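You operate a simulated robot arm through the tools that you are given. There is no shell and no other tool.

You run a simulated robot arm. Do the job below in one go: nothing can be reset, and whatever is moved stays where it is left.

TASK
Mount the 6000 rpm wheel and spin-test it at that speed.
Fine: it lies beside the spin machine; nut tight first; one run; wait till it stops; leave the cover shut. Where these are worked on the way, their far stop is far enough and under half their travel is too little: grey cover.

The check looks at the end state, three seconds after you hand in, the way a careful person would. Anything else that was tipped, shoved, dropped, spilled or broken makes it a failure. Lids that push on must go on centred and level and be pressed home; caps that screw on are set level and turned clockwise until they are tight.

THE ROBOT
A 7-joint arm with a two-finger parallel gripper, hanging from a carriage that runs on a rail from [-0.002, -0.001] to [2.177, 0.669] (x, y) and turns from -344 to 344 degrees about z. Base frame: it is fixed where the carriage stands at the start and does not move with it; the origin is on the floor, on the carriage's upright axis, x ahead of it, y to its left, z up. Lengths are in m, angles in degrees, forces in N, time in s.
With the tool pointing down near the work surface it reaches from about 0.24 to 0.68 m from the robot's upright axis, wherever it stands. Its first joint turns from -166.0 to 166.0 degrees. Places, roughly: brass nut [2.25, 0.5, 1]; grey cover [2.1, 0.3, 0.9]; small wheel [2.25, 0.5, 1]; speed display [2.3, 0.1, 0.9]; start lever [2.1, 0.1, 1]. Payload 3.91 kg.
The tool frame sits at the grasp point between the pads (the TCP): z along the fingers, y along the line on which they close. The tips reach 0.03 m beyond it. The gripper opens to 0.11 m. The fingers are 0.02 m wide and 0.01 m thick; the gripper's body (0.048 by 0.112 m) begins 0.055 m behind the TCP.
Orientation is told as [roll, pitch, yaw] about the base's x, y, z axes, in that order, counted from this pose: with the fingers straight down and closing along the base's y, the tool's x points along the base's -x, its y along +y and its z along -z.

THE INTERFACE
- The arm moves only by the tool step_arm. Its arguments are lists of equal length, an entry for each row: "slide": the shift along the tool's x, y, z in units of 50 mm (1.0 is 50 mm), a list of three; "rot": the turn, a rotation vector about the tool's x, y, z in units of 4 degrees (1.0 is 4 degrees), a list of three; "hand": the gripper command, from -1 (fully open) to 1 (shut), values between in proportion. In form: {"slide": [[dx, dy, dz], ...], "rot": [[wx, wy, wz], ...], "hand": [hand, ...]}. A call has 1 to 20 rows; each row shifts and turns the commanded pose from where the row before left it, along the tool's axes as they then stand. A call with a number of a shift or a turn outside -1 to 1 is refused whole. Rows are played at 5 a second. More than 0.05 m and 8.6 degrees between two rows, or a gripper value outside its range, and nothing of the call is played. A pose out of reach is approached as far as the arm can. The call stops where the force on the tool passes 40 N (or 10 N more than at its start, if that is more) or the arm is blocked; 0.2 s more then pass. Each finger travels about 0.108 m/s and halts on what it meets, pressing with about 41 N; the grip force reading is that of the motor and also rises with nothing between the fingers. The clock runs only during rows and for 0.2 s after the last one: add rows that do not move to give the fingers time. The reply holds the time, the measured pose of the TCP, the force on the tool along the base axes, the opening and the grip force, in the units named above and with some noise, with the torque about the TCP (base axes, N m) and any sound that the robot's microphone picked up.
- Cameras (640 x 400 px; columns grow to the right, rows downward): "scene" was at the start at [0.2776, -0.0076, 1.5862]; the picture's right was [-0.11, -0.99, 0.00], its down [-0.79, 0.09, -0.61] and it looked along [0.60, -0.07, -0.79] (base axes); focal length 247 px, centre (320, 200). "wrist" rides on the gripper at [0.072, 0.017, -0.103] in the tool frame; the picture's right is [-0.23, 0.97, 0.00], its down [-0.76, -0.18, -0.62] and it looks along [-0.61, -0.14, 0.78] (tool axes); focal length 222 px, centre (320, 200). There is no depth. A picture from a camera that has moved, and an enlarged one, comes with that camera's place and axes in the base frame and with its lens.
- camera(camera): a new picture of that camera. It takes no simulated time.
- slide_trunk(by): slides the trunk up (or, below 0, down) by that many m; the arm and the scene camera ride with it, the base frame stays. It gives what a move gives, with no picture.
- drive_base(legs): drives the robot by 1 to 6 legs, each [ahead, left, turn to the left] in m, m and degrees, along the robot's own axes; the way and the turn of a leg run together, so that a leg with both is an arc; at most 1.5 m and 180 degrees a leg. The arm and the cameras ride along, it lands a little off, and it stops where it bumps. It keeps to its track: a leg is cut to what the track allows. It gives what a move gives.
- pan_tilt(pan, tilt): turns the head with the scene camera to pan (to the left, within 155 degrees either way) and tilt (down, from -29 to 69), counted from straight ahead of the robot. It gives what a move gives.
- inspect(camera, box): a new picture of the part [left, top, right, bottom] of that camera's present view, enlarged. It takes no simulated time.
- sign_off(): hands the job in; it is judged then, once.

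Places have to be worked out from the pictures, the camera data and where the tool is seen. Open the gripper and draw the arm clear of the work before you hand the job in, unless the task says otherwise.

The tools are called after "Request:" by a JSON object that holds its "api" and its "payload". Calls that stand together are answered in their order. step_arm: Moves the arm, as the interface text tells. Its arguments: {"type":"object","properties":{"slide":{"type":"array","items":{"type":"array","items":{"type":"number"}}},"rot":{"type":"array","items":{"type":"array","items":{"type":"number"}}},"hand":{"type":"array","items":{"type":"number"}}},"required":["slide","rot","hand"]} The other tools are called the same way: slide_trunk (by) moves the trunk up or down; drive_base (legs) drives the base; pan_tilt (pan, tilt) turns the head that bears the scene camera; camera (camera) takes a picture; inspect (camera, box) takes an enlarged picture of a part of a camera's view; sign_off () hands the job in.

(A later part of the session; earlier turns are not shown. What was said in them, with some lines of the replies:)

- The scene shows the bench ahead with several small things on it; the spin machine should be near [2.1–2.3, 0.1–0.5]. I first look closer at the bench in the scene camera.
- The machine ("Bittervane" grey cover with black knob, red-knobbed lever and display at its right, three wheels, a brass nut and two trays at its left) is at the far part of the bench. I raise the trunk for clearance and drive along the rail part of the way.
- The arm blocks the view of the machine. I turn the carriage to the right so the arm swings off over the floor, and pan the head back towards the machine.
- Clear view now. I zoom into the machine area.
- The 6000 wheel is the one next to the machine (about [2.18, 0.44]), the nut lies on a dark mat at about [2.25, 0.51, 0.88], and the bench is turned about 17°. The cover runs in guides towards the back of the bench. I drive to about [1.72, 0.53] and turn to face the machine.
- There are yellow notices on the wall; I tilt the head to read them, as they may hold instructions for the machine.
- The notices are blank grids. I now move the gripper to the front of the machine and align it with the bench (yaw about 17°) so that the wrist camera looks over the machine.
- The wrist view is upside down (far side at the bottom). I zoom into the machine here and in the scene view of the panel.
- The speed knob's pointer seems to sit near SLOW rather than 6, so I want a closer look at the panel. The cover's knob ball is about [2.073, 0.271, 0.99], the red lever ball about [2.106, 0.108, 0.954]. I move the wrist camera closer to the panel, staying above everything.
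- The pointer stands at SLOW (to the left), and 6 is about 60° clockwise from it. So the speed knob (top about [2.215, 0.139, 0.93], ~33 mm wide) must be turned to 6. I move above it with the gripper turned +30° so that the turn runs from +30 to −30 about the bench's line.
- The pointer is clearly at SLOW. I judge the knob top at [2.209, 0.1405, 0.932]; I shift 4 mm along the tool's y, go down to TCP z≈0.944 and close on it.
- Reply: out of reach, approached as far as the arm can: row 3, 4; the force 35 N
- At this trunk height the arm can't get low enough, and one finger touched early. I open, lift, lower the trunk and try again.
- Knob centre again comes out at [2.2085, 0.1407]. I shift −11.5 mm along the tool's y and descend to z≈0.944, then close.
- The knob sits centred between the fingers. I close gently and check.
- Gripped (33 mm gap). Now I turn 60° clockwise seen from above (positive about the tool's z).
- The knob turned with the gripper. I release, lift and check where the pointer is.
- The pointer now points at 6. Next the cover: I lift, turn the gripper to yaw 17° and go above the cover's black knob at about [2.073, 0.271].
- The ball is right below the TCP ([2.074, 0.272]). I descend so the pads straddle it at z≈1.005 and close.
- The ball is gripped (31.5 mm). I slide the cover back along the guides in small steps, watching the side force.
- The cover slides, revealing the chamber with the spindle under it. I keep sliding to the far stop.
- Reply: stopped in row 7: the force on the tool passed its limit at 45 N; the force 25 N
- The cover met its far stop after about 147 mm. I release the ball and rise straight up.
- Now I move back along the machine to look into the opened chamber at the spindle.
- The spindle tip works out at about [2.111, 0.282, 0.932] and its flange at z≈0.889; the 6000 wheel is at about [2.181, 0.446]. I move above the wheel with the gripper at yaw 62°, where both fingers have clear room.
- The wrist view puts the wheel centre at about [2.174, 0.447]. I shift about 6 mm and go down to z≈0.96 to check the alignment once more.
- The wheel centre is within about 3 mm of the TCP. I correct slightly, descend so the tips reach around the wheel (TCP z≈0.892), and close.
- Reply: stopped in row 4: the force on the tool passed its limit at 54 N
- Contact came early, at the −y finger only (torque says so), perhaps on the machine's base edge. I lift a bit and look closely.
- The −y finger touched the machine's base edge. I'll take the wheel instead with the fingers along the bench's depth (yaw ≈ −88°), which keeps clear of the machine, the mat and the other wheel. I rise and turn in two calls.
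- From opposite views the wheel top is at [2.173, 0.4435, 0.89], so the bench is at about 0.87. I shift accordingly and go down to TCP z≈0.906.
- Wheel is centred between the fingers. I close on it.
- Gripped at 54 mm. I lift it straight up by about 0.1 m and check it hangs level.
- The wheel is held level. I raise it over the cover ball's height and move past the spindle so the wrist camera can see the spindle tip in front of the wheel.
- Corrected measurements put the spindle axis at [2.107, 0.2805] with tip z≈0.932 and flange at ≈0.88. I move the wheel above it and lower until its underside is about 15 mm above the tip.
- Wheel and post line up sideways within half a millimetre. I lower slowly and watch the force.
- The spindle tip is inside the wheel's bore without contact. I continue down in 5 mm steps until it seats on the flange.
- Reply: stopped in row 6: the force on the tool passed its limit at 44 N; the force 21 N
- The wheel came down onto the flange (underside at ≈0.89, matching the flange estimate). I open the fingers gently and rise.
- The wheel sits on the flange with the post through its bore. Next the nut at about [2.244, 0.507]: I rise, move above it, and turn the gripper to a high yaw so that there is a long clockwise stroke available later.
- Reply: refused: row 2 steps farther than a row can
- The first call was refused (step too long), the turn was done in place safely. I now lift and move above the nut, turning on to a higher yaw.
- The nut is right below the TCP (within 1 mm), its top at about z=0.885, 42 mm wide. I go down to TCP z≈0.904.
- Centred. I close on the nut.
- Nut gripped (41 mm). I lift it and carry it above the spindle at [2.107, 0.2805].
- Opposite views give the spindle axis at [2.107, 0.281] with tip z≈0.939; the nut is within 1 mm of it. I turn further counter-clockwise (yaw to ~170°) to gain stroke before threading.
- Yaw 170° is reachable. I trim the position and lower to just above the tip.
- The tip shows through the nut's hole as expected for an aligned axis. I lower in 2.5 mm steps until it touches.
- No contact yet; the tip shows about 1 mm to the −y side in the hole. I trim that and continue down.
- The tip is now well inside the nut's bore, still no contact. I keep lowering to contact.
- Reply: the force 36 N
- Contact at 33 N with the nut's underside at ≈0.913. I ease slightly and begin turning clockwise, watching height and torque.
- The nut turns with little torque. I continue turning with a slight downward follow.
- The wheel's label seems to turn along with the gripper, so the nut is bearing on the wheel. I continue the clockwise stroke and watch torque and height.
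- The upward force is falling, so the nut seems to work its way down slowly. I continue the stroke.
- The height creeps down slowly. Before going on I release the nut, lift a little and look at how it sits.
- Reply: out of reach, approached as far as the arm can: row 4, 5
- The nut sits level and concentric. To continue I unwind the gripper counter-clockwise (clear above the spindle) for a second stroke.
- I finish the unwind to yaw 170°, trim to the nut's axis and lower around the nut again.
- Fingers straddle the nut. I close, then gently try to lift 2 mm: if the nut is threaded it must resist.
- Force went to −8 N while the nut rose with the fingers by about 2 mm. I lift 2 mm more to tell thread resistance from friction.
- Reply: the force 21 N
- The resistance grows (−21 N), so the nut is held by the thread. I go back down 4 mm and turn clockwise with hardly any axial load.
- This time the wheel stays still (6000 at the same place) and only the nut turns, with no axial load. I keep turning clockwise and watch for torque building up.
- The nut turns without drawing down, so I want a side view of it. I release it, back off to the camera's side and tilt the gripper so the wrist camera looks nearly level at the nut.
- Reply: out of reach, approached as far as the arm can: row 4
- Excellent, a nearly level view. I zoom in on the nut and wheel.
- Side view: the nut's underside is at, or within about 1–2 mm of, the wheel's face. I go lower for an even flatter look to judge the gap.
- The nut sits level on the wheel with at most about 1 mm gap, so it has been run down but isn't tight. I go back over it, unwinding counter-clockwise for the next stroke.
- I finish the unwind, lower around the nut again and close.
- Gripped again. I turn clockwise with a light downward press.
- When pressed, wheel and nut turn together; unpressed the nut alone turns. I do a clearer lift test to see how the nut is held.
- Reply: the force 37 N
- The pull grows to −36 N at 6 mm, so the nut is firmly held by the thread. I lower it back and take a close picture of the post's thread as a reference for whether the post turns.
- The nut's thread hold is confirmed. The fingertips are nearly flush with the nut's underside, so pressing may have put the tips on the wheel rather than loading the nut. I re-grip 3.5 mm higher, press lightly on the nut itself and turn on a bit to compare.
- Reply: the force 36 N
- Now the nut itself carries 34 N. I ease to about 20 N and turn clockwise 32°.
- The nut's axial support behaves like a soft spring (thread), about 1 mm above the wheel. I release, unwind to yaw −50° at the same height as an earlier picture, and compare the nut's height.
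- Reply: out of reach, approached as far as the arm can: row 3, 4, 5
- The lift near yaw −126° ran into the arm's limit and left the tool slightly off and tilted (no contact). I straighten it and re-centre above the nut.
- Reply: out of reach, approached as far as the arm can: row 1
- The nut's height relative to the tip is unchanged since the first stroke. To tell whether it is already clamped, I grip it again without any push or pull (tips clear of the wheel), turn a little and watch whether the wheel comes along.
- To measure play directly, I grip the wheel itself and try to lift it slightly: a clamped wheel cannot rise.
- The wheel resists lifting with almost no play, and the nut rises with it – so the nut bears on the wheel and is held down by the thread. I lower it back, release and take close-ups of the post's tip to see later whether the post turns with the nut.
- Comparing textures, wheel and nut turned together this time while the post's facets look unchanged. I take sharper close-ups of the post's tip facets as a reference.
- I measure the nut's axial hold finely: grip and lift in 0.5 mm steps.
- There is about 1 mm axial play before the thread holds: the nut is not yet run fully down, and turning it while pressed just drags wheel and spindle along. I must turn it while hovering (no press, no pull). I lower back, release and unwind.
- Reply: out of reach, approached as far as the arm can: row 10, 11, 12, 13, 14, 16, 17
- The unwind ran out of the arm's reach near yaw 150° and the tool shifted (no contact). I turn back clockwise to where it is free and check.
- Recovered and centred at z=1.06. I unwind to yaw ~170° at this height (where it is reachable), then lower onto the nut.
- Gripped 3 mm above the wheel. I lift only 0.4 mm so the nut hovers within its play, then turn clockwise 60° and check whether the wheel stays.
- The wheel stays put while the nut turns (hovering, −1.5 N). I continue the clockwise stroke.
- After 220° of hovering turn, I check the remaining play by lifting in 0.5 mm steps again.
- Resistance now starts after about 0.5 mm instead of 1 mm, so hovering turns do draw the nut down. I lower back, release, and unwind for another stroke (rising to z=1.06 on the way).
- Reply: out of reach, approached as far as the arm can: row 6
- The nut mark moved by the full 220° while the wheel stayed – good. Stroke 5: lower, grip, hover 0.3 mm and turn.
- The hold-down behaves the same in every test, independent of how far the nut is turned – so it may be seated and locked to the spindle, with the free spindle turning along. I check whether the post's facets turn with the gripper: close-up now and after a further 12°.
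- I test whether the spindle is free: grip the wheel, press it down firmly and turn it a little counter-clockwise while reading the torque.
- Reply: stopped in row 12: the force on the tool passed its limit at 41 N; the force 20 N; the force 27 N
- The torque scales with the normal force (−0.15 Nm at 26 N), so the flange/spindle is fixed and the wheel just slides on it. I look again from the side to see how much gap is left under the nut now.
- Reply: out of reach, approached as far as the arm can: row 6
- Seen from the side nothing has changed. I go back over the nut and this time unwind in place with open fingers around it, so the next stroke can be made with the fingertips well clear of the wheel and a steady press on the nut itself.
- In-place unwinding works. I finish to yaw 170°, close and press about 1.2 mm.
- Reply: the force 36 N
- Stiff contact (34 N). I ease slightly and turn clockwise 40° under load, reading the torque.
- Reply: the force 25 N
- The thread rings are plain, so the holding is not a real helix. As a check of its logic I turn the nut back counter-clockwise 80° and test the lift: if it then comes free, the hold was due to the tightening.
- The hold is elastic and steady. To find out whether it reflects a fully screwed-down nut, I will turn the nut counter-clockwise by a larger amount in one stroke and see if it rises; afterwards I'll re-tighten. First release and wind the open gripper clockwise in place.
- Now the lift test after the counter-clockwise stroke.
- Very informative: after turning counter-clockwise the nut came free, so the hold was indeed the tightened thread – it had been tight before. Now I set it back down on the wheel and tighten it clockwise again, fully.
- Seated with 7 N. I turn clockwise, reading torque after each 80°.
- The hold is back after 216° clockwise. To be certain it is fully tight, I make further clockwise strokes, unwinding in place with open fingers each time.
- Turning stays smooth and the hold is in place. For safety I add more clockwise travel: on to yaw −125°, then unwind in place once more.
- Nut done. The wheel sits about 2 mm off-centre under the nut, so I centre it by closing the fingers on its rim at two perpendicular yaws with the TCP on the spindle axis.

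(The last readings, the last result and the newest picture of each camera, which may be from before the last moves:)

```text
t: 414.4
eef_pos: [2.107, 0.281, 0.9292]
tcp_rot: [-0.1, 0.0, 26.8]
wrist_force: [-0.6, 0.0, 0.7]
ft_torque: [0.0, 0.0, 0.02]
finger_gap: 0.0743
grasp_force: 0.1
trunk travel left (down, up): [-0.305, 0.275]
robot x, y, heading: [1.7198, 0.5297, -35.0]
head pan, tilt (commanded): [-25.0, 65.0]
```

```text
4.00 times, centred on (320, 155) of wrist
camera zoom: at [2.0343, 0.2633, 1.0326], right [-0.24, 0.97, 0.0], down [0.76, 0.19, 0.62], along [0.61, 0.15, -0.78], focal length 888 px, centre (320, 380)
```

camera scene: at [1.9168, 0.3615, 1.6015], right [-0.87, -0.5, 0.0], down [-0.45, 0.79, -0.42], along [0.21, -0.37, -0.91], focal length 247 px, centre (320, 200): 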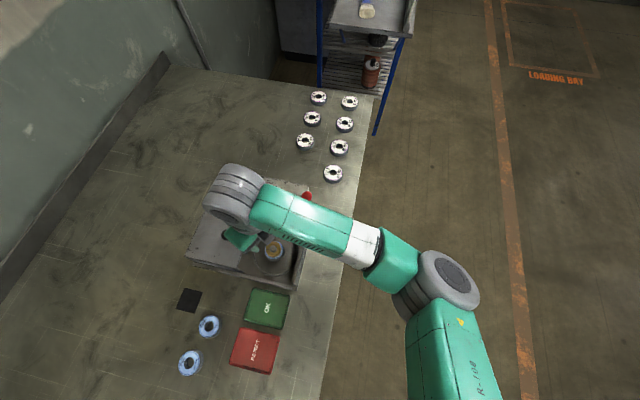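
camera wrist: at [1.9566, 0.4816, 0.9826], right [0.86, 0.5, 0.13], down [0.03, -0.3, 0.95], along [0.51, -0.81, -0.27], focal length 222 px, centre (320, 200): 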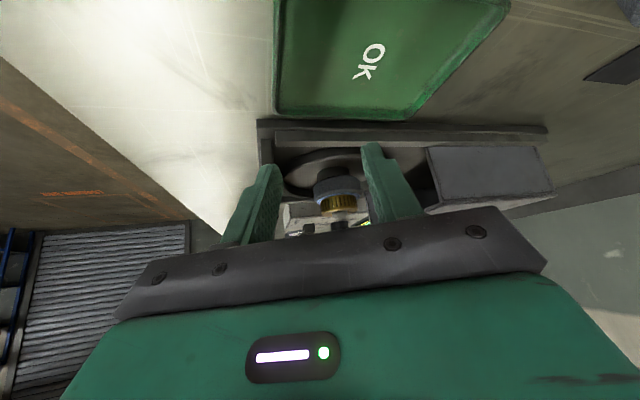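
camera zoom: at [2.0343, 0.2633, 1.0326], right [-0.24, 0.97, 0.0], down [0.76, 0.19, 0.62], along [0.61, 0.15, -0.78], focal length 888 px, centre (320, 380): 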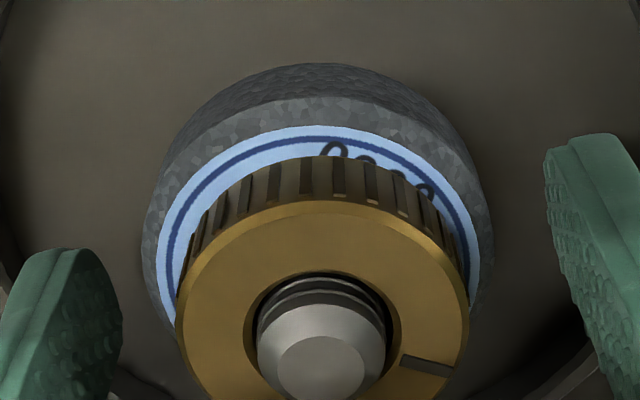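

Request:
{"api": "step_arm", "payload": {"slide": [[0, 0, 0], [0, 0, 0], [0, 0, 0], [0, 0, 0], [0, 0, 0], [0, 0, 0], [0, 0, 0], [0, 0, -0.5], [0, 0, -0.8], [0, 0, -0.8], [0, 0, -0.8], [0, 0, 0]], "rot": [[0, 0, 0], [0, 0, 0], [0, 0, 0], [0, 0, 0], [0, 0, 0], [0, 0, 0], [0, 0, 0], [0, 0, 0], [0, 0, 0], [0, 0, 0], [0, 0, 0], [0, 0, 0]], "hand": [-0.2, -0.1, 0, 0.05, 0.05, -0.1, -0.35, -0.35, -0.35, -0.35, -0.35, -0.35]}}

Request:
{"api": "camera", "payload": {"camera": "wrist"}}

Request:
{"api": "inspect", "payload": {"camera": "wrist", "box": [256, 50, 384, 130]}}

Request:
{"api": "camera", "payload": {"camera": "scene"}}

```text
t: 417.0
eef_pos: [2.1333, 0.2813, 1.0419]
tcp_rot: [-2.9, -4.0, 27.4]
wrist_force: [0.1, 0.2, -0.8]
ft_torque: [-0.01, 0.01, -0.01]
finger_gap: 0.0742
grasp_force: 0.1
out of reach, approached as far as the arm can: row 9, 10
trunk travel left (down, up): [-0.305, 0.275]
robot x, y, heading: [1.718, 0.5285, -34.9]
head pan, tilt (commanded): [-25.0, 65.0]
```

```text
taken
camera wrist: at [2.0524, 0.263, 1.1388], right [-0.24, 0.97, -0.03], down [0.7, 0.2, 0.68], along [0.67, 0.14, -0.73], focal length 222 px, centre (320, 200)
```

wrist: 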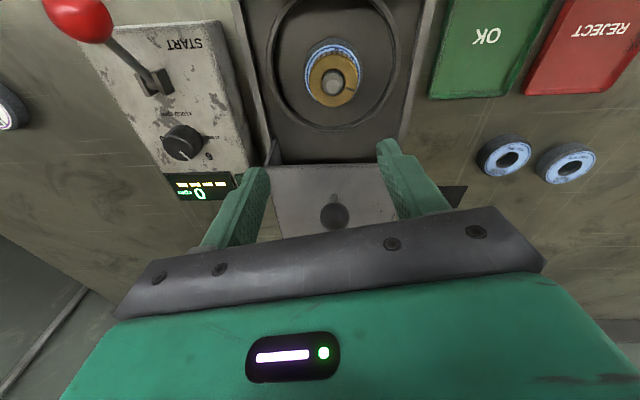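

```text
5.00 times, centred on (320, 90) of wrist
camera zoom: at [2.0524, 0.263, 1.1388], right [-0.24, 0.97, -0.03], down [0.7, 0.2, 0.68], along [0.67, 0.14, -0.73], focal length 1111 px, centre (320, 750)
```

zoom: 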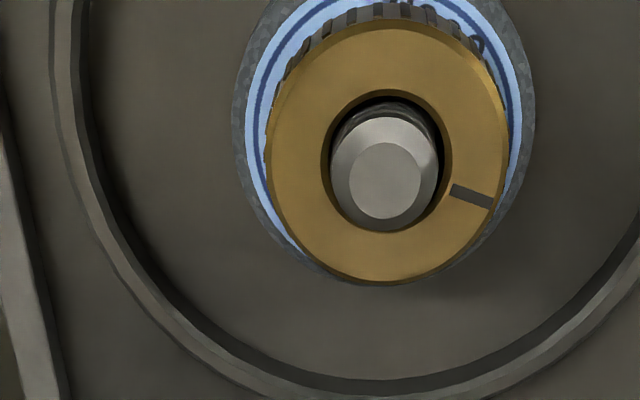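

```text
taken
camera scene: at [1.9166, 0.3612, 1.6016], right [-0.87, -0.5, 0.0], down [-0.45, 0.79, -0.42], along [0.21, -0.37, -0.91], focal length 247 px, centre (320, 200)
```

scene: 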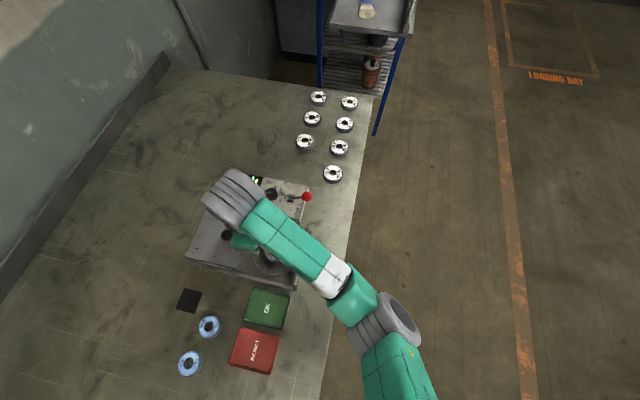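

Wheel and nut now look concentric. The arm tilted a bit at its limit while rising; I straighten it, go up and move above the cover's knob at [2.213, 0.315], back at yaw 17°.

Request:
{"api": "step_arm", "payload": {"slide": [[0, 0, -0.3], [0, 0, -0.4], [0, 0, -0.4], [-0.576, -0.048, 0], [-0.576, -0.048, 0], [-0.576, -0.048, 0], [0, 0, 0], [0, 0, 0], [0, 0, 0], [0, 0, 0]], "rot": [[-0.725, 1.0, 0], [0, 0, 0], [0, 0, 0], [0, 0, 0], [0, 0, 0], [0, 0, 0], [0, 0, 0.867], [0, 0, 0.867], [0, 0, 0.867], [0, 0, 0]], "hand": [-0.35, -0.35, -0.35, -0.3, -0.2, -0.2, -0.2, -0.2, -0.2, -0.2]}}

Request:
{"api": "camera", "payload": {"camera": "wrist"}}

Request:
{"api": "camera", "payload": {"camera": "scene"}}

```text
t: 419.2
eef_pos: [2.2125, 0.3141, 1.0958]
tcp_rot: [0.0, -0.1, 16.9]
wrist_force: [0.6, 0.7, -0.5]
ft_torque: [0.03, -0.03, 0.0]
finger_gap: 0.0659
grasp_force: 0.0
trunk travel left (down, up): [-0.305, 0.275]
robot x, y, heading: [1.7191, 0.5285, -35.3]
head pan, tilt (commanded): [-25.0, 65.0]
```

```text
taken
camera wrist: at [2.1382, 0.3081, 1.1995], right [-0.07, 1.0, 0.0], down [0.78, 0.05, 0.62], along [0.62, 0.04, -0.78], focal length 222 px, centre (320, 200)
```

wrist: 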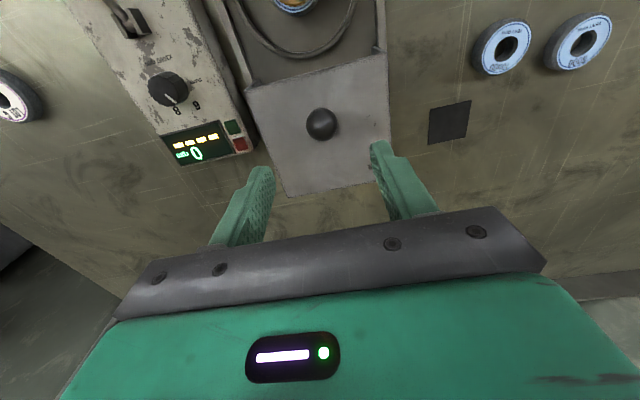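

```text
taken
camera scene: at [1.9167, 0.3615, 1.6015], right [-0.87, -0.5, 0.0], down [-0.45, 0.79, -0.42], along [0.21, -0.37, -0.91], focal length 247 px, centre (320, 200)
```

scene: 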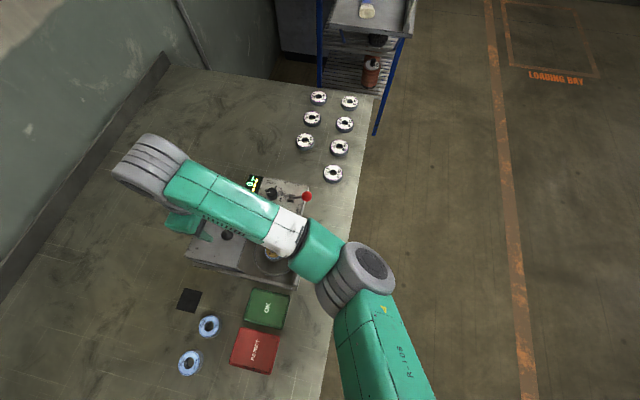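

Request:
{"api": "inspect", "payload": {"camera": "wrist", "box": [130, 60, 250, 160]}}

Request:
{"api": "step_arm", "payload": {"slide": [[0, 0, 0.6], [0, 0, 0.6], [0, 0, 0.4], [0, 0, 0.17], [0, 0, 0], [0, 0, 0], [0, 0, 0], [0, 0, 0]], "rot": [[0, 0, 0], [0, 0, 0], [0, 0, 0], [0, 0, 0], [0, 0, 0], [0, 0, 0], [0, 0, 0], [0, 0, 0]], "hand": [-0.2, -0.2, -0.2, -0.2, -0.2, 0.2, 0.6, 0.6]}}

Request:
{"api": "camera", "payload": {"camera": "wrist"}}

```text
4.00 times, centred on (190, 110) of wrist
camera zoom: at [2.1382, 0.3081, 1.1995], right [-0.07, 1.0, 0.0], down [0.78, 0.05, 0.62], along [0.62, 0.04, -0.78], focal length 888 px, centre (840, 560)
```

zoom: 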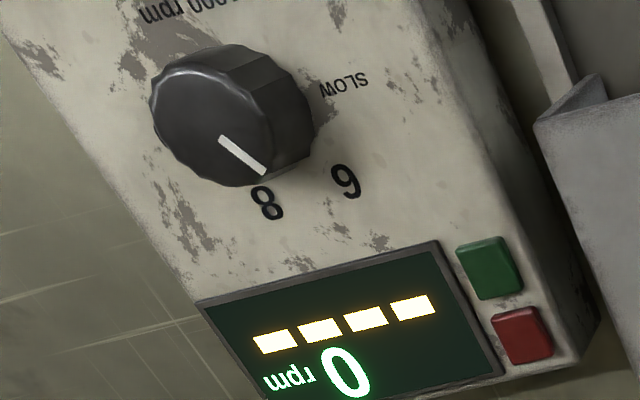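

```text
t: 421.0
eef_pos: [2.212, 0.3143, 1.0074]
tcp_rot: [0.2, 0.1, 16.9]
wrist_force: [0.3, 2.7, -0.8]
ft_torque: [0.03, 0.01, 0.13]
finger_gap: 0.0314
grasp_force: 44.8
trunk travel left (down, up): [-0.305, 0.275]
robot x, y, heading: [1.7203, 0.5285, -35.3]
head pan, tilt (commanded): [-25.0, 65.0]
```

```text
taken
camera wrist: at [2.1378, 0.3084, 1.1106], right [-0.07, 1.0, 0.0], down [0.78, 0.05, 0.62], along [0.62, 0.04, -0.78], focal length 222 px, centre (320, 200)
```

wrist: 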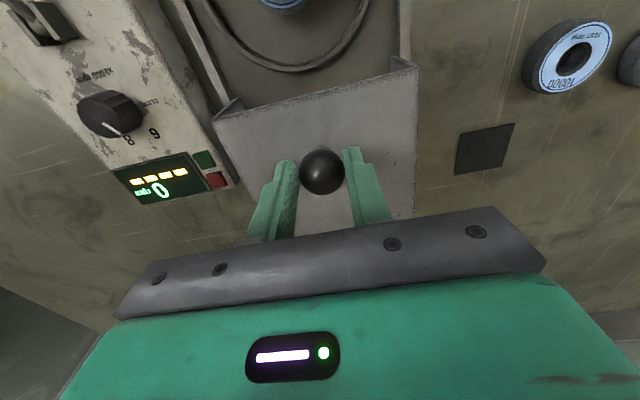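

The pointer direction works out at +32° from the machine axis, which is the 6 mark. The ball is gripped; I slide the cover shut.

Request:
{"api": "step_arm", "payload": {"slide": [[0.2, 0, 0], [0.3, 0, 0], [0.3, 0, 0], [0.3, 0, 0], [0.3, 0, 0], [0.3, 0, 0], [0, 0, 0]], "rot": [[0, 0, 0], [0, 0, 0], [0, 0, 0], [0, 0, 0], [0, 0, 0], [0, 0, 0], [0, 0, 0]], "hand": [0.6, 0.6, 0.6, 0.6, 0.6, 0.6, 0.6]}}

Request:
{"api": "step_arm", "payload": {"slide": [[0.3, 0, 0], [0.3, 0, 0], [0.3, 0, 0], [0.2, 0, 0], [0.2, 0, 0], [0.2, 0, 0], [0, 0, 0]], "rot": [[0, 0, 0], [0, 0, 0], [0, 0, 0], [0, 0, 0], [0, 0, 0], [0, 0, 0], [0, 0, 0]], "hand": [0.6, 0.6, 0.6, 0.6, 0.6, 0.6, 0.6]}}

Request:
{"api": "camera", "payload": {"camera": "wrist"}}

```text
t: 422.6
eef_pos: [2.132, 0.2896, 1.0068]
tcp_rot: [0.0, 0.1, 17.0]
wrist_force: [-1.6, 0.0, -2.3]
ft_torque: [0.2, -0.4, 0.07]
finger_gap: 0.0313
grasp_force: 45.1
trunk travel left (down, up): [-0.305, 0.275]
robot x, y, heading: [1.7206, 0.5278, -35.2]
head pan, tilt (commanded): [-25.0, 65.0]
```

```text
t: 423.9
eef_pos: [2.0723, 0.2719, 1.0077]
tcp_rot: [-0.2, -0.7, 17.2]
wrist_force: [18.4, -3.1, -11.7]
ft_torque: [0.0, -1.49, 0.07]
finger_gap: 0.0317
grasp_force: 44.8
trunk travel left (down, up): [-0.305, 0.275]
robot x, y, heading: [1.7245, 0.5286, -34.7]
head pan, tilt (commanded): [-25.0, 65.0]
stopped in row 6: the force on the tool passed its limit at 45 N (the readings are from after the stop); the commanded pose is now the measured one
```

```text
taken
camera wrist: at [1.9972, 0.2652, 1.1099], right [-0.07, 1.0, 0.0], down [0.77, 0.06, 0.63], along [0.63, 0.04, -0.77], focal length 222 px, centre (320, 200)
```

wrist: 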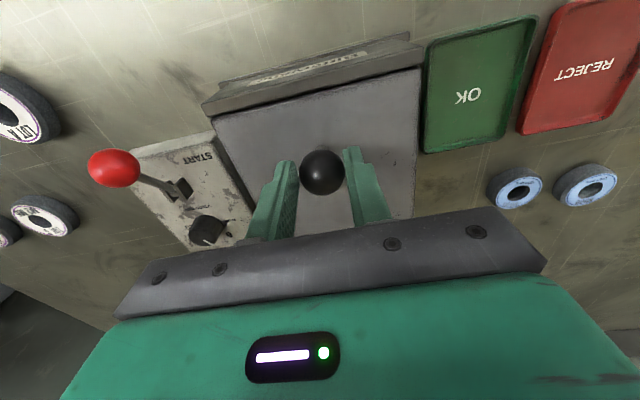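

The cover is shut at its original place (stopped at 45 N). I release the knob and rise.

Request:
{"api": "step_arm", "payload": {"slide": [[0, 0, 0], [0, 0, 0], [0, 0, 0], [0, 0, -0.6], [0, 0, -0.8], [0, 0, -0.6], [0, 0, 0]], "rot": [[0, 0, 0], [0, 0, 0], [0, 0, 0], [0, 0.175, 0], [0, 0, 0], [0, 0, 0], [0, 0, 0]], "hand": [0.2, -0.2, -0.2, -0.2, -0.2, -0.2, -0.2]}}

Request:
{"api": "camera", "payload": {"camera": "wrist"}}

Request:
{"api": "inspect", "payload": {"camera": "wrist", "box": [130, 60, 290, 210]}}

Request:
{"api": "camera", "payload": {"camera": "scene"}}

```text
t: 425.5
eef_pos: [2.0674, 0.272, 1.1064]
tcp_rot: [0.0, 0.5, 17.1]
wrist_force: [-0.3, 0.2, -0.2]
ft_torque: [0.01, 0.01, 0.01]
finger_gap: 0.0657
grasp_force: 0.0
trunk travel left (down, up): [-0.305, 0.275]
robot x, y, heading: [1.7201, 0.5285, -35.3]
head pan, tilt (commanded): [-25.0, 65.0]
```

```text
taken
camera wrist: at [1.9941, 0.2658, 1.2106], right [-0.07, 1.0, 0.0], down [0.78, 0.06, 0.62], along [0.62, 0.04, -0.79], focal length 222 px, centre (320, 200)
```

wrist: 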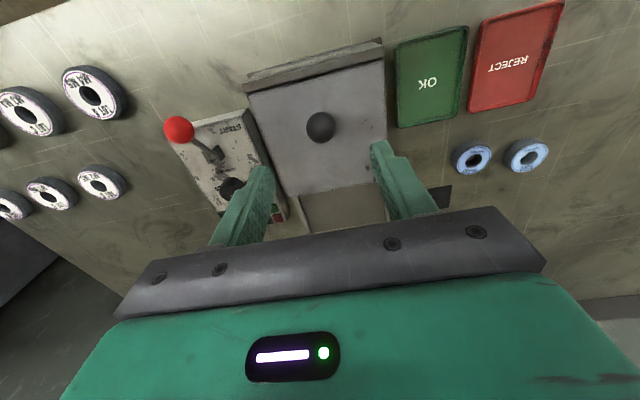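

```text
2.67 times, centred on (210, 135) of wrist
camera zoom: at [1.9941, 0.2658, 1.2106], right [-0.07, 1.0, 0.0], down [0.78, 0.06, 0.62], along [0.62, 0.04, -0.79], focal length 592 px, centre (613, 373)
```

zoom: 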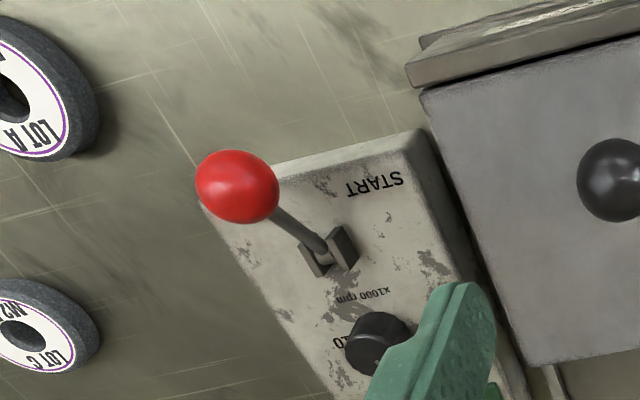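

```text
taken
camera scene: at [1.9172, 0.3617, 1.6016], right [-0.87, -0.5, 0.0], down [-0.45, 0.79, -0.42], along [0.21, -0.37, -0.91], focal length 247 px, centre (320, 200)
```

scene: 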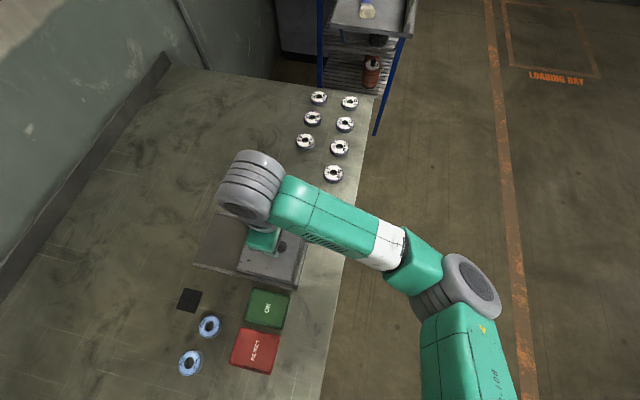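

Cover shut. Next the start lever: its ball is at about [2.103, 0.107, 0.954] and the pivot behind it. I move above the ball and look.

Request:
{"api": "step_arm", "payload": {"slide": [[0.07, -0.842, 0], [0.07, -0.842, 0], [0.07, -0.842, 0], [0.07, -0.842, 0], [0, 0, 0.5], [0, 0, 0.5], [0, 0, 0]], "rot": [[0, -0.125, 0], [0, 0, 0], [0, 0, 0], [0, 0, 0], [0, 0, 0], [0, 0, 0], [0, 0, 0]], "hand": [-0.2, -0.2, -0.2, -0.2, -0.2, -0.2, -0.2]}}

Request:
{"api": "camera", "payload": {"camera": "wrist"}}

Request:
{"api": "inspect", "payload": {"camera": "wrist", "box": [240, 80, 400, 180]}}

Request:
{"api": "camera", "payload": {"camera": "scene"}}

```text
t: 427.1
eef_pos: [2.105, 0.105, 1.0559]
tcp_rot: [0.0, -0.1, 17.1]
wrist_force: [-0.5, 0.7, 1.2]
ft_torque: [-0.03, -0.01, 0.01]
finger_gap: 0.0663
grasp_force: 0.1
trunk travel left (down, up): [-0.305, 0.275]
robot x, y, heading: [1.7231, 0.5228, -34.9]
head pan, tilt (commanded): [-25.0, 65.0]
```

```text
taken
camera wrist: at [2.0305, 0.0996, 1.1597], right [-0.07, 1.0, 0.0], down [0.78, 0.05, 0.62], along [0.62, 0.04, -0.78], focal length 222 px, centre (320, 200)
```

wrist: 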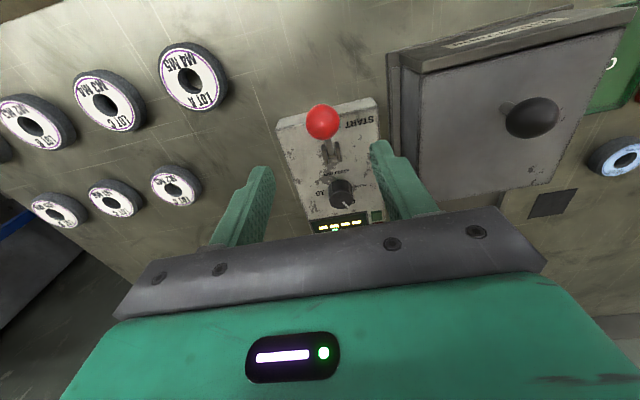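

```text
4.00 times, centred on (320, 130) of wrist
camera zoom: at [2.0305, 0.0996, 1.1597], right [-0.07, 1.0, 0.0], down [0.78, 0.05, 0.62], along [0.62, 0.04, -0.78], focal length 888 px, centre (320, 480)
```

zoom: 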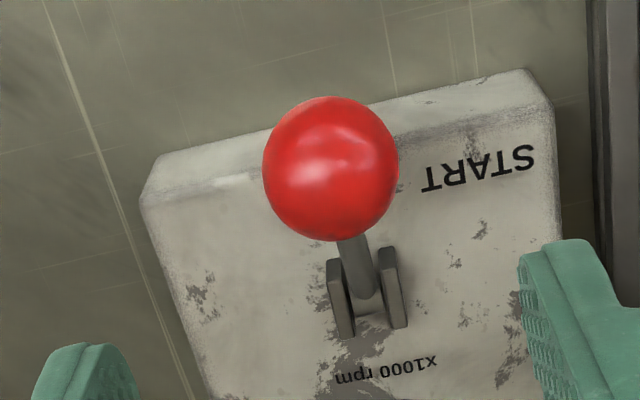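

```text
taken
camera scene: at [1.9172, 0.3618, 1.6015], right [-0.87, -0.5, 0.0], down [-0.45, 0.79, -0.42], along [0.21, -0.37, -0.91], focal length 247 px, centre (320, 200)
```

scene: 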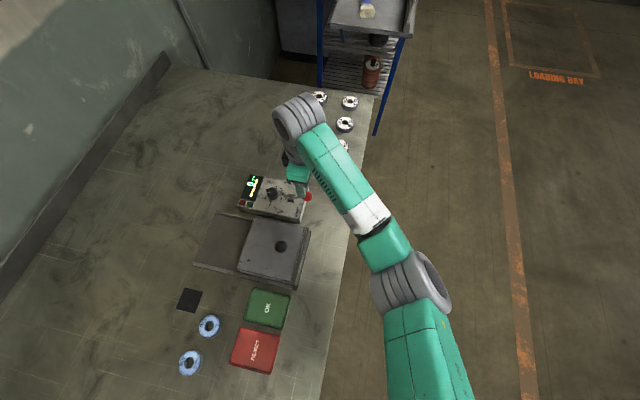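

The ball is at [2.102, 0.107, 0.954]. I come down around it and grip it gently (fingers across the swing), without moving it.

Request:
{"api": "step_arm", "payload": {"slide": [[0.038, 0.054, 0.6], [0, 0, 0.6], [0, 0, 0.4], [0, 0, 0.2], [0, 0, 0], [0, 0, 0], [0, 0, 0], [0, 0, 0]], "rot": [[0, 0, 0], [0, 0, 0], [0, 0, 0], [0, 0, 0], [0, 0, 0], [0, 0, 0], [0, 0, 0], [0, 0, 0]], "hand": [-0.2, -0.2, -0.2, -0.2, -0.2, 0.2, 0.6, 0.6]}}

Request:
{"api": "camera", "payload": {"camera": "wrist"}}

```text
t: 428.9
eef_pos: [2.1019, 0.1082, 0.9664]
tcp_rot: [-0.1, -0.1, 17.2]
wrist_force: [2.0, -1.8, -4.5]
ft_torque: [-0.08, 0.05, 0.04]
finger_gap: 0.0307
grasp_force: 44.8
trunk travel left (down, up): [-0.305, 0.275]
robot x, y, heading: [1.7223, 0.5324, -35.1]
head pan, tilt (commanded): [-25.0, 65.0]
```

```text
taken
camera wrist: at [2.0279, 0.1018, 1.0698], right [-0.07, 1.0, 0.0], down [0.78, 0.05, 0.62], along [0.62, 0.04, -0.78], focal length 222 px, centre (320, 200)
```

wrist: 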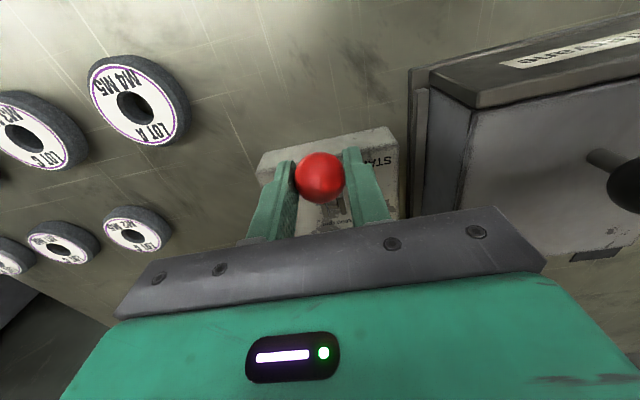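

Gripped. I probe gently which way it swings: first 4 mm up/back along its arc.

Request:
{"api": "step_arm", "payload": {"slide": [[-0.024, 0, -0.032], [-0.024, 0, -0.032], [0, 0, 0]], "rot": [[0, 0, 0], [0, 0, 0], [0, 0, 0]], "hand": [0.6, 0.6, 0.6]}}

```text
t: 429.5
eef_pos: [2.1016, 0.1087, 0.9686]
tcp_rot: [0.1, 0.1, 17.0]
wrist_force: [3.7, -9.0, -17.5]
ft_torque: [-0.05, -0.56, 0.07]
finger_gap: 0.031
grasp_force: 44.6
trunk travel left (down, up): [-0.305, 0.275]
robot x, y, heading: [1.7189, 0.5313, -35.5]
head pan, tilt (commanded): [-25.0, 65.0]
stopped in row 3: the force on the tool passed its limit at 42 N (the readings are from after the stop); the commanded pose is now the measured one
```

Blocked that way. So it swings forward and down: I test a small move in that direction.

Request:
{"api": "step_arm", "payload": {"slide": [[0.024, 0, 0.032], [0.024, 0, 0.032], [0.024, 0, 0.032], [0.024, 0, 0.032], [0, 0, 0]], "rot": [[0, 0, 0], [0, 0, 0], [0, 0, 0], [0, 0, 0], [0, 0, 0]], "hand": [0.6, 0.6, 0.6, 0.6, 0.6]}}

Request:
{"api": "camera", "payload": {"camera": "wrist"}}

```text
t: 430.7
eef_pos: [2.0999, 0.1065, 0.9636]
tcp_rot: [0.0, -0.1, 17.0]
wrist_force: [1.3, 4.7, 21.1]
ft_torque: [0.41, -1.09, 0.03]
finger_gap: 0.031
grasp_force: 45.1
trunk travel left (down, up): [-0.305, 0.275]
robot x, y, heading: [1.7199, 0.5277, -35.2]
head pan, tilt (commanded): [-25.0, 65.0]
```

```text
taken
camera wrist: at [2.0259, 0.1013, 1.0659], right [-0.07, 1.0, 0.0], down [0.78, 0.05, 0.62], along [0.62, 0.04, -0.78], focal length 222 px, centre (320, 200)
```

wrist: 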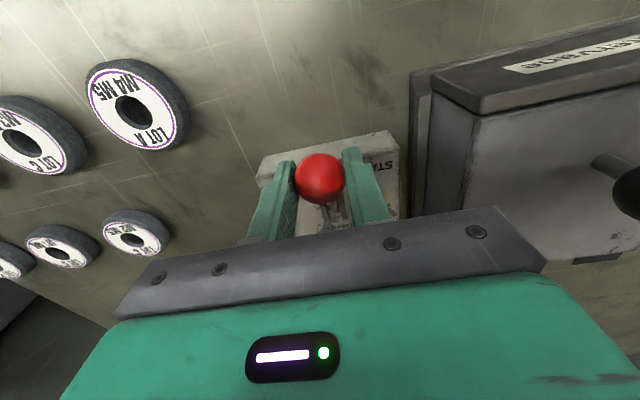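

Moving down/forward gives only about 5 N/mm, so it yields that way (perhaps a spring). I continue a little further along the arc.

Request:
{"api": "step_arm", "payload": {"slide": [[0.02, 0, 0.035], [0.02, 0, 0.035], [0.02, 0, 0.035], [0, 0, 0]], "rot": [[0, 0, 0], [0, 0, 0], [0, 0, 0], [0, 0, 0]], "hand": [0.6, 0.6, 0.6, 0.6]}}

Request:
{"api": "inspect", "payload": {"camera": "wrist", "box": [240, 100, 400, 200]}}

Request:
{"api": "inspect", "payload": {"camera": "scene", "box": [236, 165, 332, 225]}}

```text
t: 431.7
eef_pos: [2.0985, 0.1068, 0.9566]
tcp_rot: [0.0, -0.1, 17.1]
wrist_force: [5.6, 2.9, 18.6]
ft_torque: [0.32, -1.13, 0.05]
finger_gap: 0.0309
grasp_force: 44.7
trunk travel left (down, up): [-0.305, 0.275]
robot x, y, heading: [1.7229, 0.5306, -35.2]
head pan, tilt (commanded): [-25.0, 65.0]
```

```text
4.00 times, centred on (320, 150) of wrist
camera zoom: at [2.0235, 0.1005, 1.0603], right [-0.07, 1.0, 0.0], down [0.78, 0.05, 0.62], along [0.62, 0.04, -0.78], focal length 888 px, centre (320, 400)
```

zoom: 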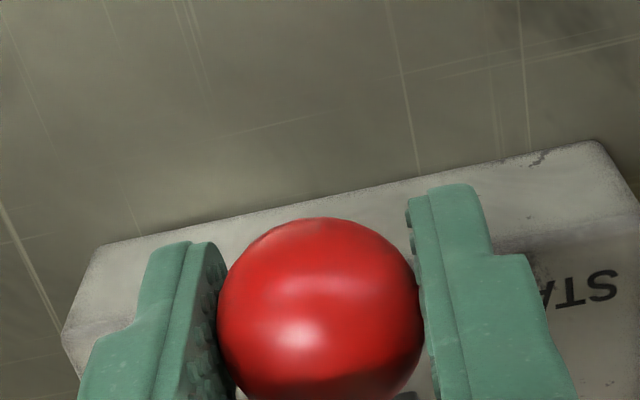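

```text
6.67 times, centred on (284, 195) of scene
camera zoom: at [1.9182, 0.3615, 1.6019], right [-0.87, -0.5, 0.0], down [-0.45, 0.79, -0.42], along [0.21, -0.37, -0.91], focal length 1649 px, centre (560, 233)
```

zoom: 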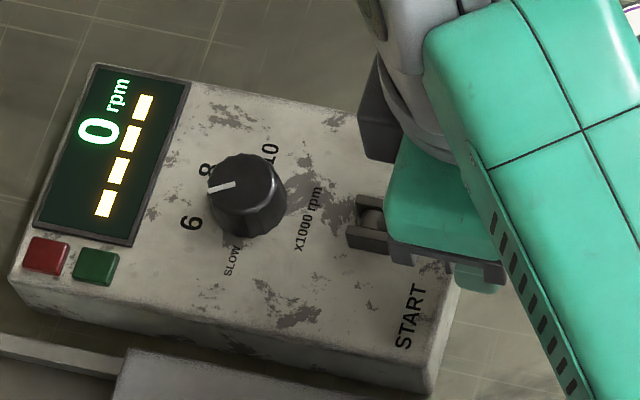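

It moves down with steady force (~19 N), display still 0. I keep following the arc down.

Request:
{"api": "step_arm", "payload": {"slide": [[0.022, 0, 0.045], [0.022, 0, 0.045], [0.02, 0, 0.046], [0.018, 0, 0.047], [0, 0, 0]], "rot": [[0, 0, 0], [0, 0, 0], [0, 0, 0], [0, 0, 0], [0, 0, 0]], "hand": [0.6, 0.6, 0.6, 0.6, 0.6]}}

Request:
{"api": "inspect", "payload": {"camera": "scene", "box": [236, 165, 332, 225]}}

Request:
{"api": "inspect", "payload": {"camera": "wrist", "box": [240, 100, 400, 200]}}

```text
t: 432.9
eef_pos: [2.0944, 0.1054, 0.9488]
tcp_rot: [-0.1, -0.1, 17.0]
wrist_force: [5.8, 6.1, 18.0]
ft_torque: [0.39, -1.18, -0.05]
finger_gap: 0.0309
grasp_force: 45.3
trunk travel left (down, up): [-0.305, 0.275]
robot x, y, heading: [1.7218, 0.5292, -35.2]
head pan, tilt (commanded): [-25.0, 65.0]
```

```text
6.67 times, centred on (284, 195) of scene
camera zoom: at [1.9183, 0.3618, 1.6019], right [-0.87, -0.5, 0.0], down [-0.45, 0.79, -0.42], along [0.21, -0.37, -0.91], focal length 1649 px, centre (560, 233)
```

zoom: 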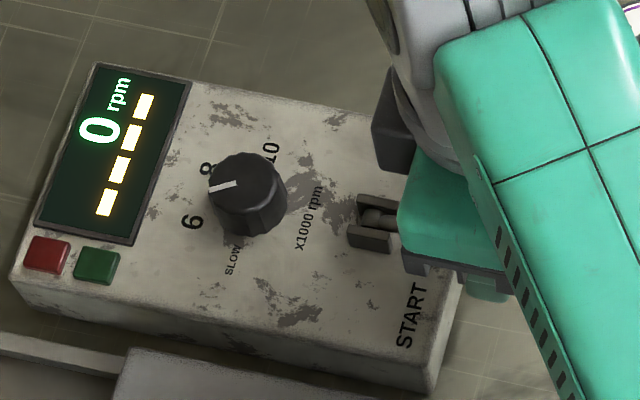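

```text
4.00 times, centred on (320, 150) of wrist
camera zoom: at [2.0196, 0.0993, 1.0513], right [-0.07, 1.0, 0.0], down [0.78, 0.05, 0.62], along [0.62, 0.04, -0.78], focal length 888 px, centre (320, 400)
```

zoom: 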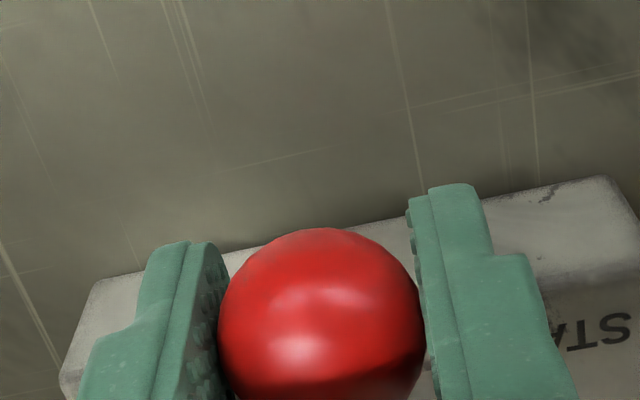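

Request:
{"api": "step_arm", "payload": {"slide": [[0.016, 0, 0.047], [0.014, 0, 0.048], [0.011, 0, 0.048], [0.009, 0, 0.049], [0, 0, 0]], "rot": [[0, 0, 0], [0, 0, 0], [0, 0, 0], [0, 0, 0], [0, 0, 0]], "hand": [0.6, 0.6, 0.6, 0.6, 0.6]}}

Request:
{"api": "inspect", "payload": {"camera": "scene", "box": [236, 165, 332, 225]}}

Request:
{"api": "camera", "payload": {"camera": "wrist"}}

```text
t: 434.1
eef_pos: [2.0914, 0.1045, 0.9383]
tcp_rot: [0.0, 0.0, 17.0]
wrist_force: [2.3, 5.9, 19.9]
ft_torque: [0.43, -1.2, 0.06]
finger_gap: 0.0311
grasp_force: 45.3
trunk travel left (down, up): [-0.305, 0.275]
robot x, y, heading: [1.7209, 0.5286, -35.1]
head pan, tilt (commanded): [-25.0, 65.0]
heard: click
```

```text
6.67 times, centred on (284, 195) of scene
camera zoom: at [1.918, 0.3617, 1.6018], right [-0.87, -0.5, 0.0], down [-0.45, 0.79, -0.42], along [0.21, -0.37, -0.91], focal length 1649 px, centre (560, 233)
```

zoom: 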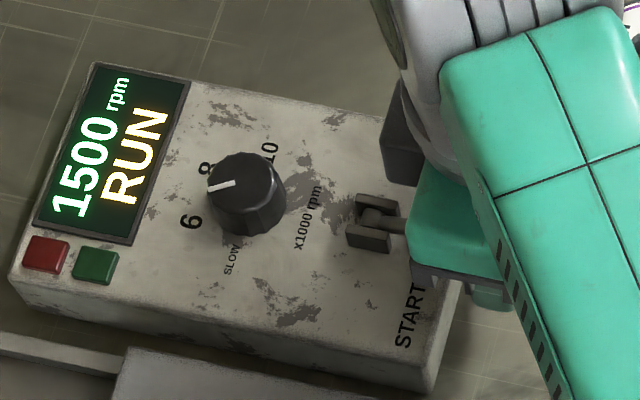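

```text
taken
camera wrist: at [2.0167, 0.0984, 1.0417], right [-0.07, 1.0, 0.0], down [0.78, 0.05, 0.62], along [0.62, 0.04, -0.78], focal length 222 px, centre (320, 200)
```

wrist: 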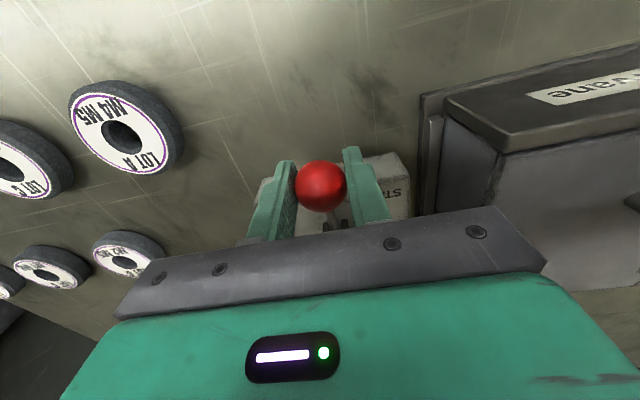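

A click, and the display shows RUN with the speed rising. I open the fingers so the lever is free, and watch the display.

Request:
{"api": "step_arm", "payload": {"slide": [[0, 0, 0], [0, 0, 0], [0, 0, 0], [0, 0, 0]], "rot": [[0, 0, 0], [0, 0, 0], [0, 0, 0], [0, 0, 0]], "hand": [0.2, -0.2, -0.2, -0.2]}}

Request:
{"api": "inspect", "payload": {"camera": "scene", "box": [236, 165, 332, 225]}}

Request:
{"api": "camera", "payload": {"camera": "wrist"}}

```text
t: 435.1
eef_pos: [2.0893, 0.1044, 0.9385]
tcp_rot: [-0.1, 0.0, 17.0]
wrist_force: [-0.9, 0.0, -0.1]
ft_torque: [0.01, -0.01, 0.0]
finger_gap: 0.0659
grasp_force: 0.0
trunk travel left (down, up): [-0.305, 0.275]
robot x, y, heading: [1.7204, 0.5292, -35.3]
head pan, tilt (commanded): [-25.0, 65.0]
```

```text
6.67 times, centred on (284, 195) of scene
camera zoom: at [1.9172, 0.3617, 1.6015], right [-0.87, -0.5, 0.0], down [-0.45, 0.79, -0.42], along [0.21, -0.37, -0.91], focal length 1649 px, centre (560, 233)
```

zoom: 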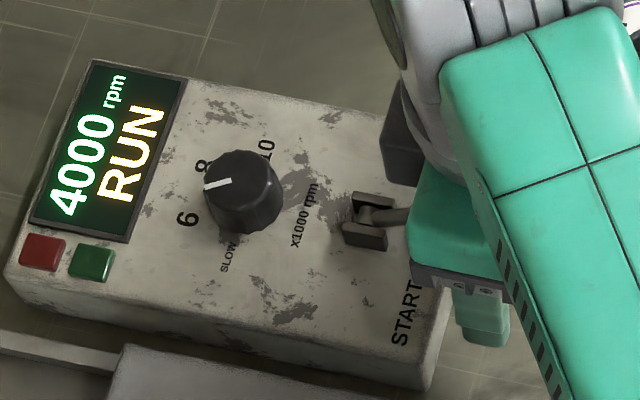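

```text
taken
camera wrist: at [2.0151, 0.0985, 1.0411], right [-0.07, 1.0, 0.0], down [0.78, 0.05, 0.62], along [0.62, 0.04, -0.78], focal length 222 px, centre (320, 200)
```

wrist: 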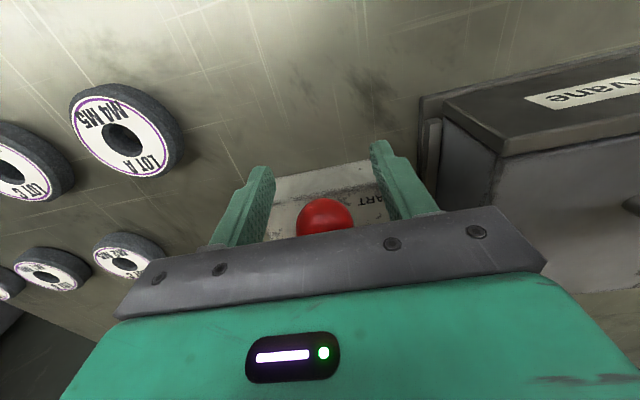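

The lever sprang back by itself and the speed is at 4000 and rising. I lift the gripper straight up, clear of everything, and keep watching.

Request:
{"api": "step_arm", "payload": {"slide": [[0, 0, -0.5], [0, 0, -0.8], [0, 0, -0.8], [0, 0, -0.6], [0, 0, 0]], "rot": [[0, 0, 0], [0, 0, 0], [0, 0, 0], [0, 0, 0], [0, 0, 0]], "hand": [-0.2, -0.2, -0.2, -0.2, -0.2]}}

Request:
{"api": "inspect", "payload": {"camera": "scene", "box": [220, 160, 332, 230]}}

Request:
{"api": "step_arm", "payload": {"slide": [[0, 0, 0], [0, 0, 0], [0, 0, 0], [0, 0, 0], [0, 0, 0], [0, 0, 0], [0, 0, 0], [0, 0, 0], [0, 0, 0], [0, 0, 0]], "rot": [[0, 0, 0], [0, 0, 0], [0, 0, 0], [0, 0, 0], [0, 0, 0], [0, 0, 0], [0, 0, 0], [0, 0, 0], [0, 0, 0], [0, 0, 0]], "hand": [-0.2, -0.2, -0.2, -0.2, -0.2, -0.2, -0.2, -0.2, -0.2, -0.2]}}

Request:
{"api": "inspect", "payload": {"camera": "scene", "box": [220, 160, 332, 230]}}

```text
t: 436.3
eef_pos: [2.089, 0.1044, 1.0736]
tcp_rot: [0.1, 0.0, 17.0]
wrist_force: [-0.5, -0.4, -0.6]
ft_torque: [0.07, 0.0, 0.02]
finger_gap: 0.0662
grasp_force: 0.0
trunk travel left (down, up): [-0.305, 0.275]
robot x, y, heading: [1.7201, 0.5281, -35.3]
head pan, tilt (commanded): [-25.0, 65.0]
```

```text
5.71 times, centred on (276, 195) of scene
camera zoom: at [1.9172, 0.3616, 1.6015], right [-0.87, -0.5, 0.0], down [-0.45, 0.79, -0.42], along [0.21, -0.37, -0.91], focal length 1413 px, centre (571, 229)
```

zoom: 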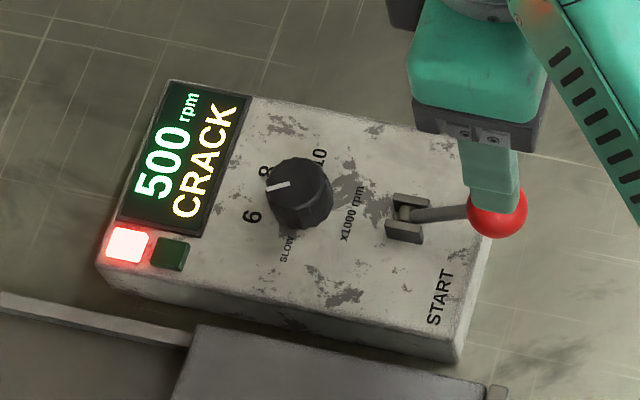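

```text
t: 438.5
eef_pos: [2.0894, 0.1029, 1.0725]
tcp_rot: [0.0, 0.1, 17.0]
wrist_force: [0.3, -0.5, -0.7]
ft_torque: [0.02, 0.02, 0.02]
finger_gap: 0.066
grasp_force: 0.1
trunk travel left (down, up): [-0.305, 0.275]
robot x, y, heading: [1.7199, 0.5313, -35.2]
head pan, tilt (commanded): [-25.0, 65.0]
```

```text
5.71 times, centred on (276, 195) of scene
camera zoom: at [1.9172, 0.3617, 1.6015], right [-0.87, -0.5, 0.0], down [-0.45, 0.79, -0.42], along [0.21, -0.37, -0.91], focal length 1413 px, centre (571, 229)
```

zoom: 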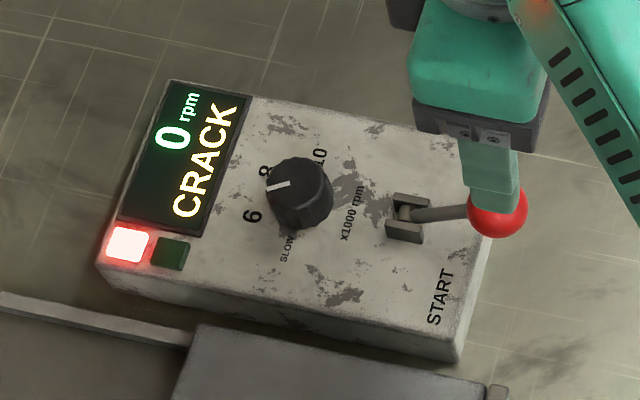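

The run has ended: display shows 0 rpm with the result "CRACK" and the red lamp – the machine's verdict on this wheel after the one run. The cover stays shut. I open the gripper fully, draw the arm up and back, and check the whole scene.

Request:
{"api": "step_arm", "payload": {"slide": [[0, 0, -0.8], [0, 0, -0.8], [0, 0, -0.8], [0.8, 0, 0], [0.8, 0, 0], [0.8, 0, 0], [0.8, 0, 0], [0, 0, 0]], "rot": [[0, 0, 0], [0, 0, 0], [0, 0, 0], [0, 0, 0], [0, 0, 0], [0, 0, 0], [0, 0, 0], [0, 0, 0]], "hand": [-0.5, -1, -1, -1, -1, -1, -1, -1]}}

Request:
{"api": "camera", "payload": {"camera": "scene"}}

Request:
{"api": "inspect", "payload": {"camera": "scene", "box": [180, 165, 330, 285]}}

```text
t: 440.3
eef_pos: [1.937, 0.0575, 1.1933]
tcp_rot: [0.1, 0.0, 17.0]
wrist_force: [0.3, -0.1, -0.5]
ft_torque: [-0.01, -0.01, -0.01]
finger_gap: 0.1102
grasp_force: 0.0
trunk travel left (down, up): [-0.305, 0.275]
robot x, y, heading: [1.7149, 0.5297, -35.1]
head pan, tilt (commanded): [-25.0, 65.0]
```

```text
taken
camera scene: at [1.9171, 0.3617, 1.6015], right [-0.87, -0.5, 0.0], down [-0.45, 0.79, -0.42], along [0.21, -0.37, -0.91], focal length 247 px, centre (320, 200)
```

scene: 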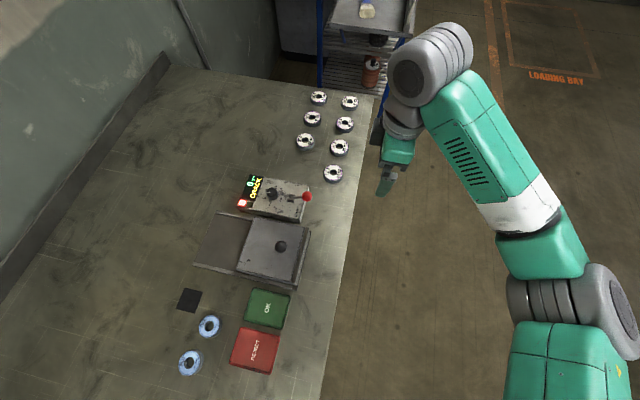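

```text
3.33 times, centred on (255, 225) of scene
camera zoom: at [1.9171, 0.3617, 1.6015], right [-0.87, -0.5, 0.0], down [-0.45, 0.79, -0.42], along [0.21, -0.37, -0.91], focal length 824 px, centre (537, 117)
```

zoom: 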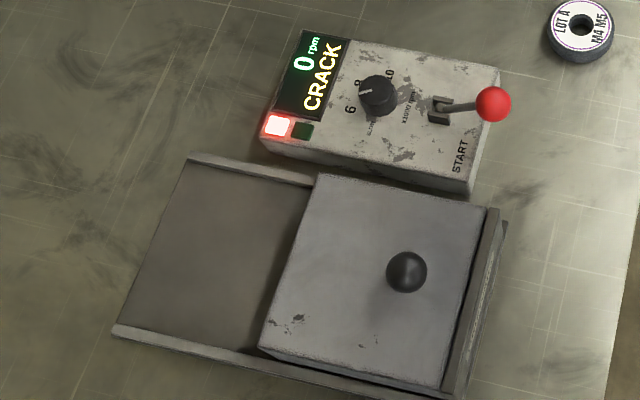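

The machine has stopped at 0 rpm, the cover is shut, the lever is back at rest, and the other wheels and trays are where they were. The arm is clear with the gripper open, so I hand in.

Request:
{"api": "sign_off", "payload": {}}

```text
The job is handed in.
```

The 6000 rpm wheel was mounted and spin-tested once with the selector at 6. The machine's result was **CRACK**, with the red lamp lit.

- **Speed reached:** I saw the display at 1500 and then 4000 rpm while it climbed. By the next look it was already slowing down and showing CRACK. I did not see 6000 rpm on the display, so the machine may have stopped before full speed. I did not run it again, since you asked for one run.
- **Nut:** I set it level and turned it clockwise well over one full turn. It held against a lift of 2 mm, but I never felt the torque rise as it does when a nut pulls up tight. Partway through I turned it back to test the hold; it came free, so I set it down and tightened it again.
- **Wheel centring:** It sat about 2 mm off-centre under the nut. I centred it with the fingers before shutting the cover.
- **How it was left:** The display reads 0 rpm and the cover is shut with the wheel still inside. The lever has sprung back, and the other wheels and trays are where they were. The arm is clear with the gripper open. I did not put the wheel in the REJECT tray, as that was not asked.
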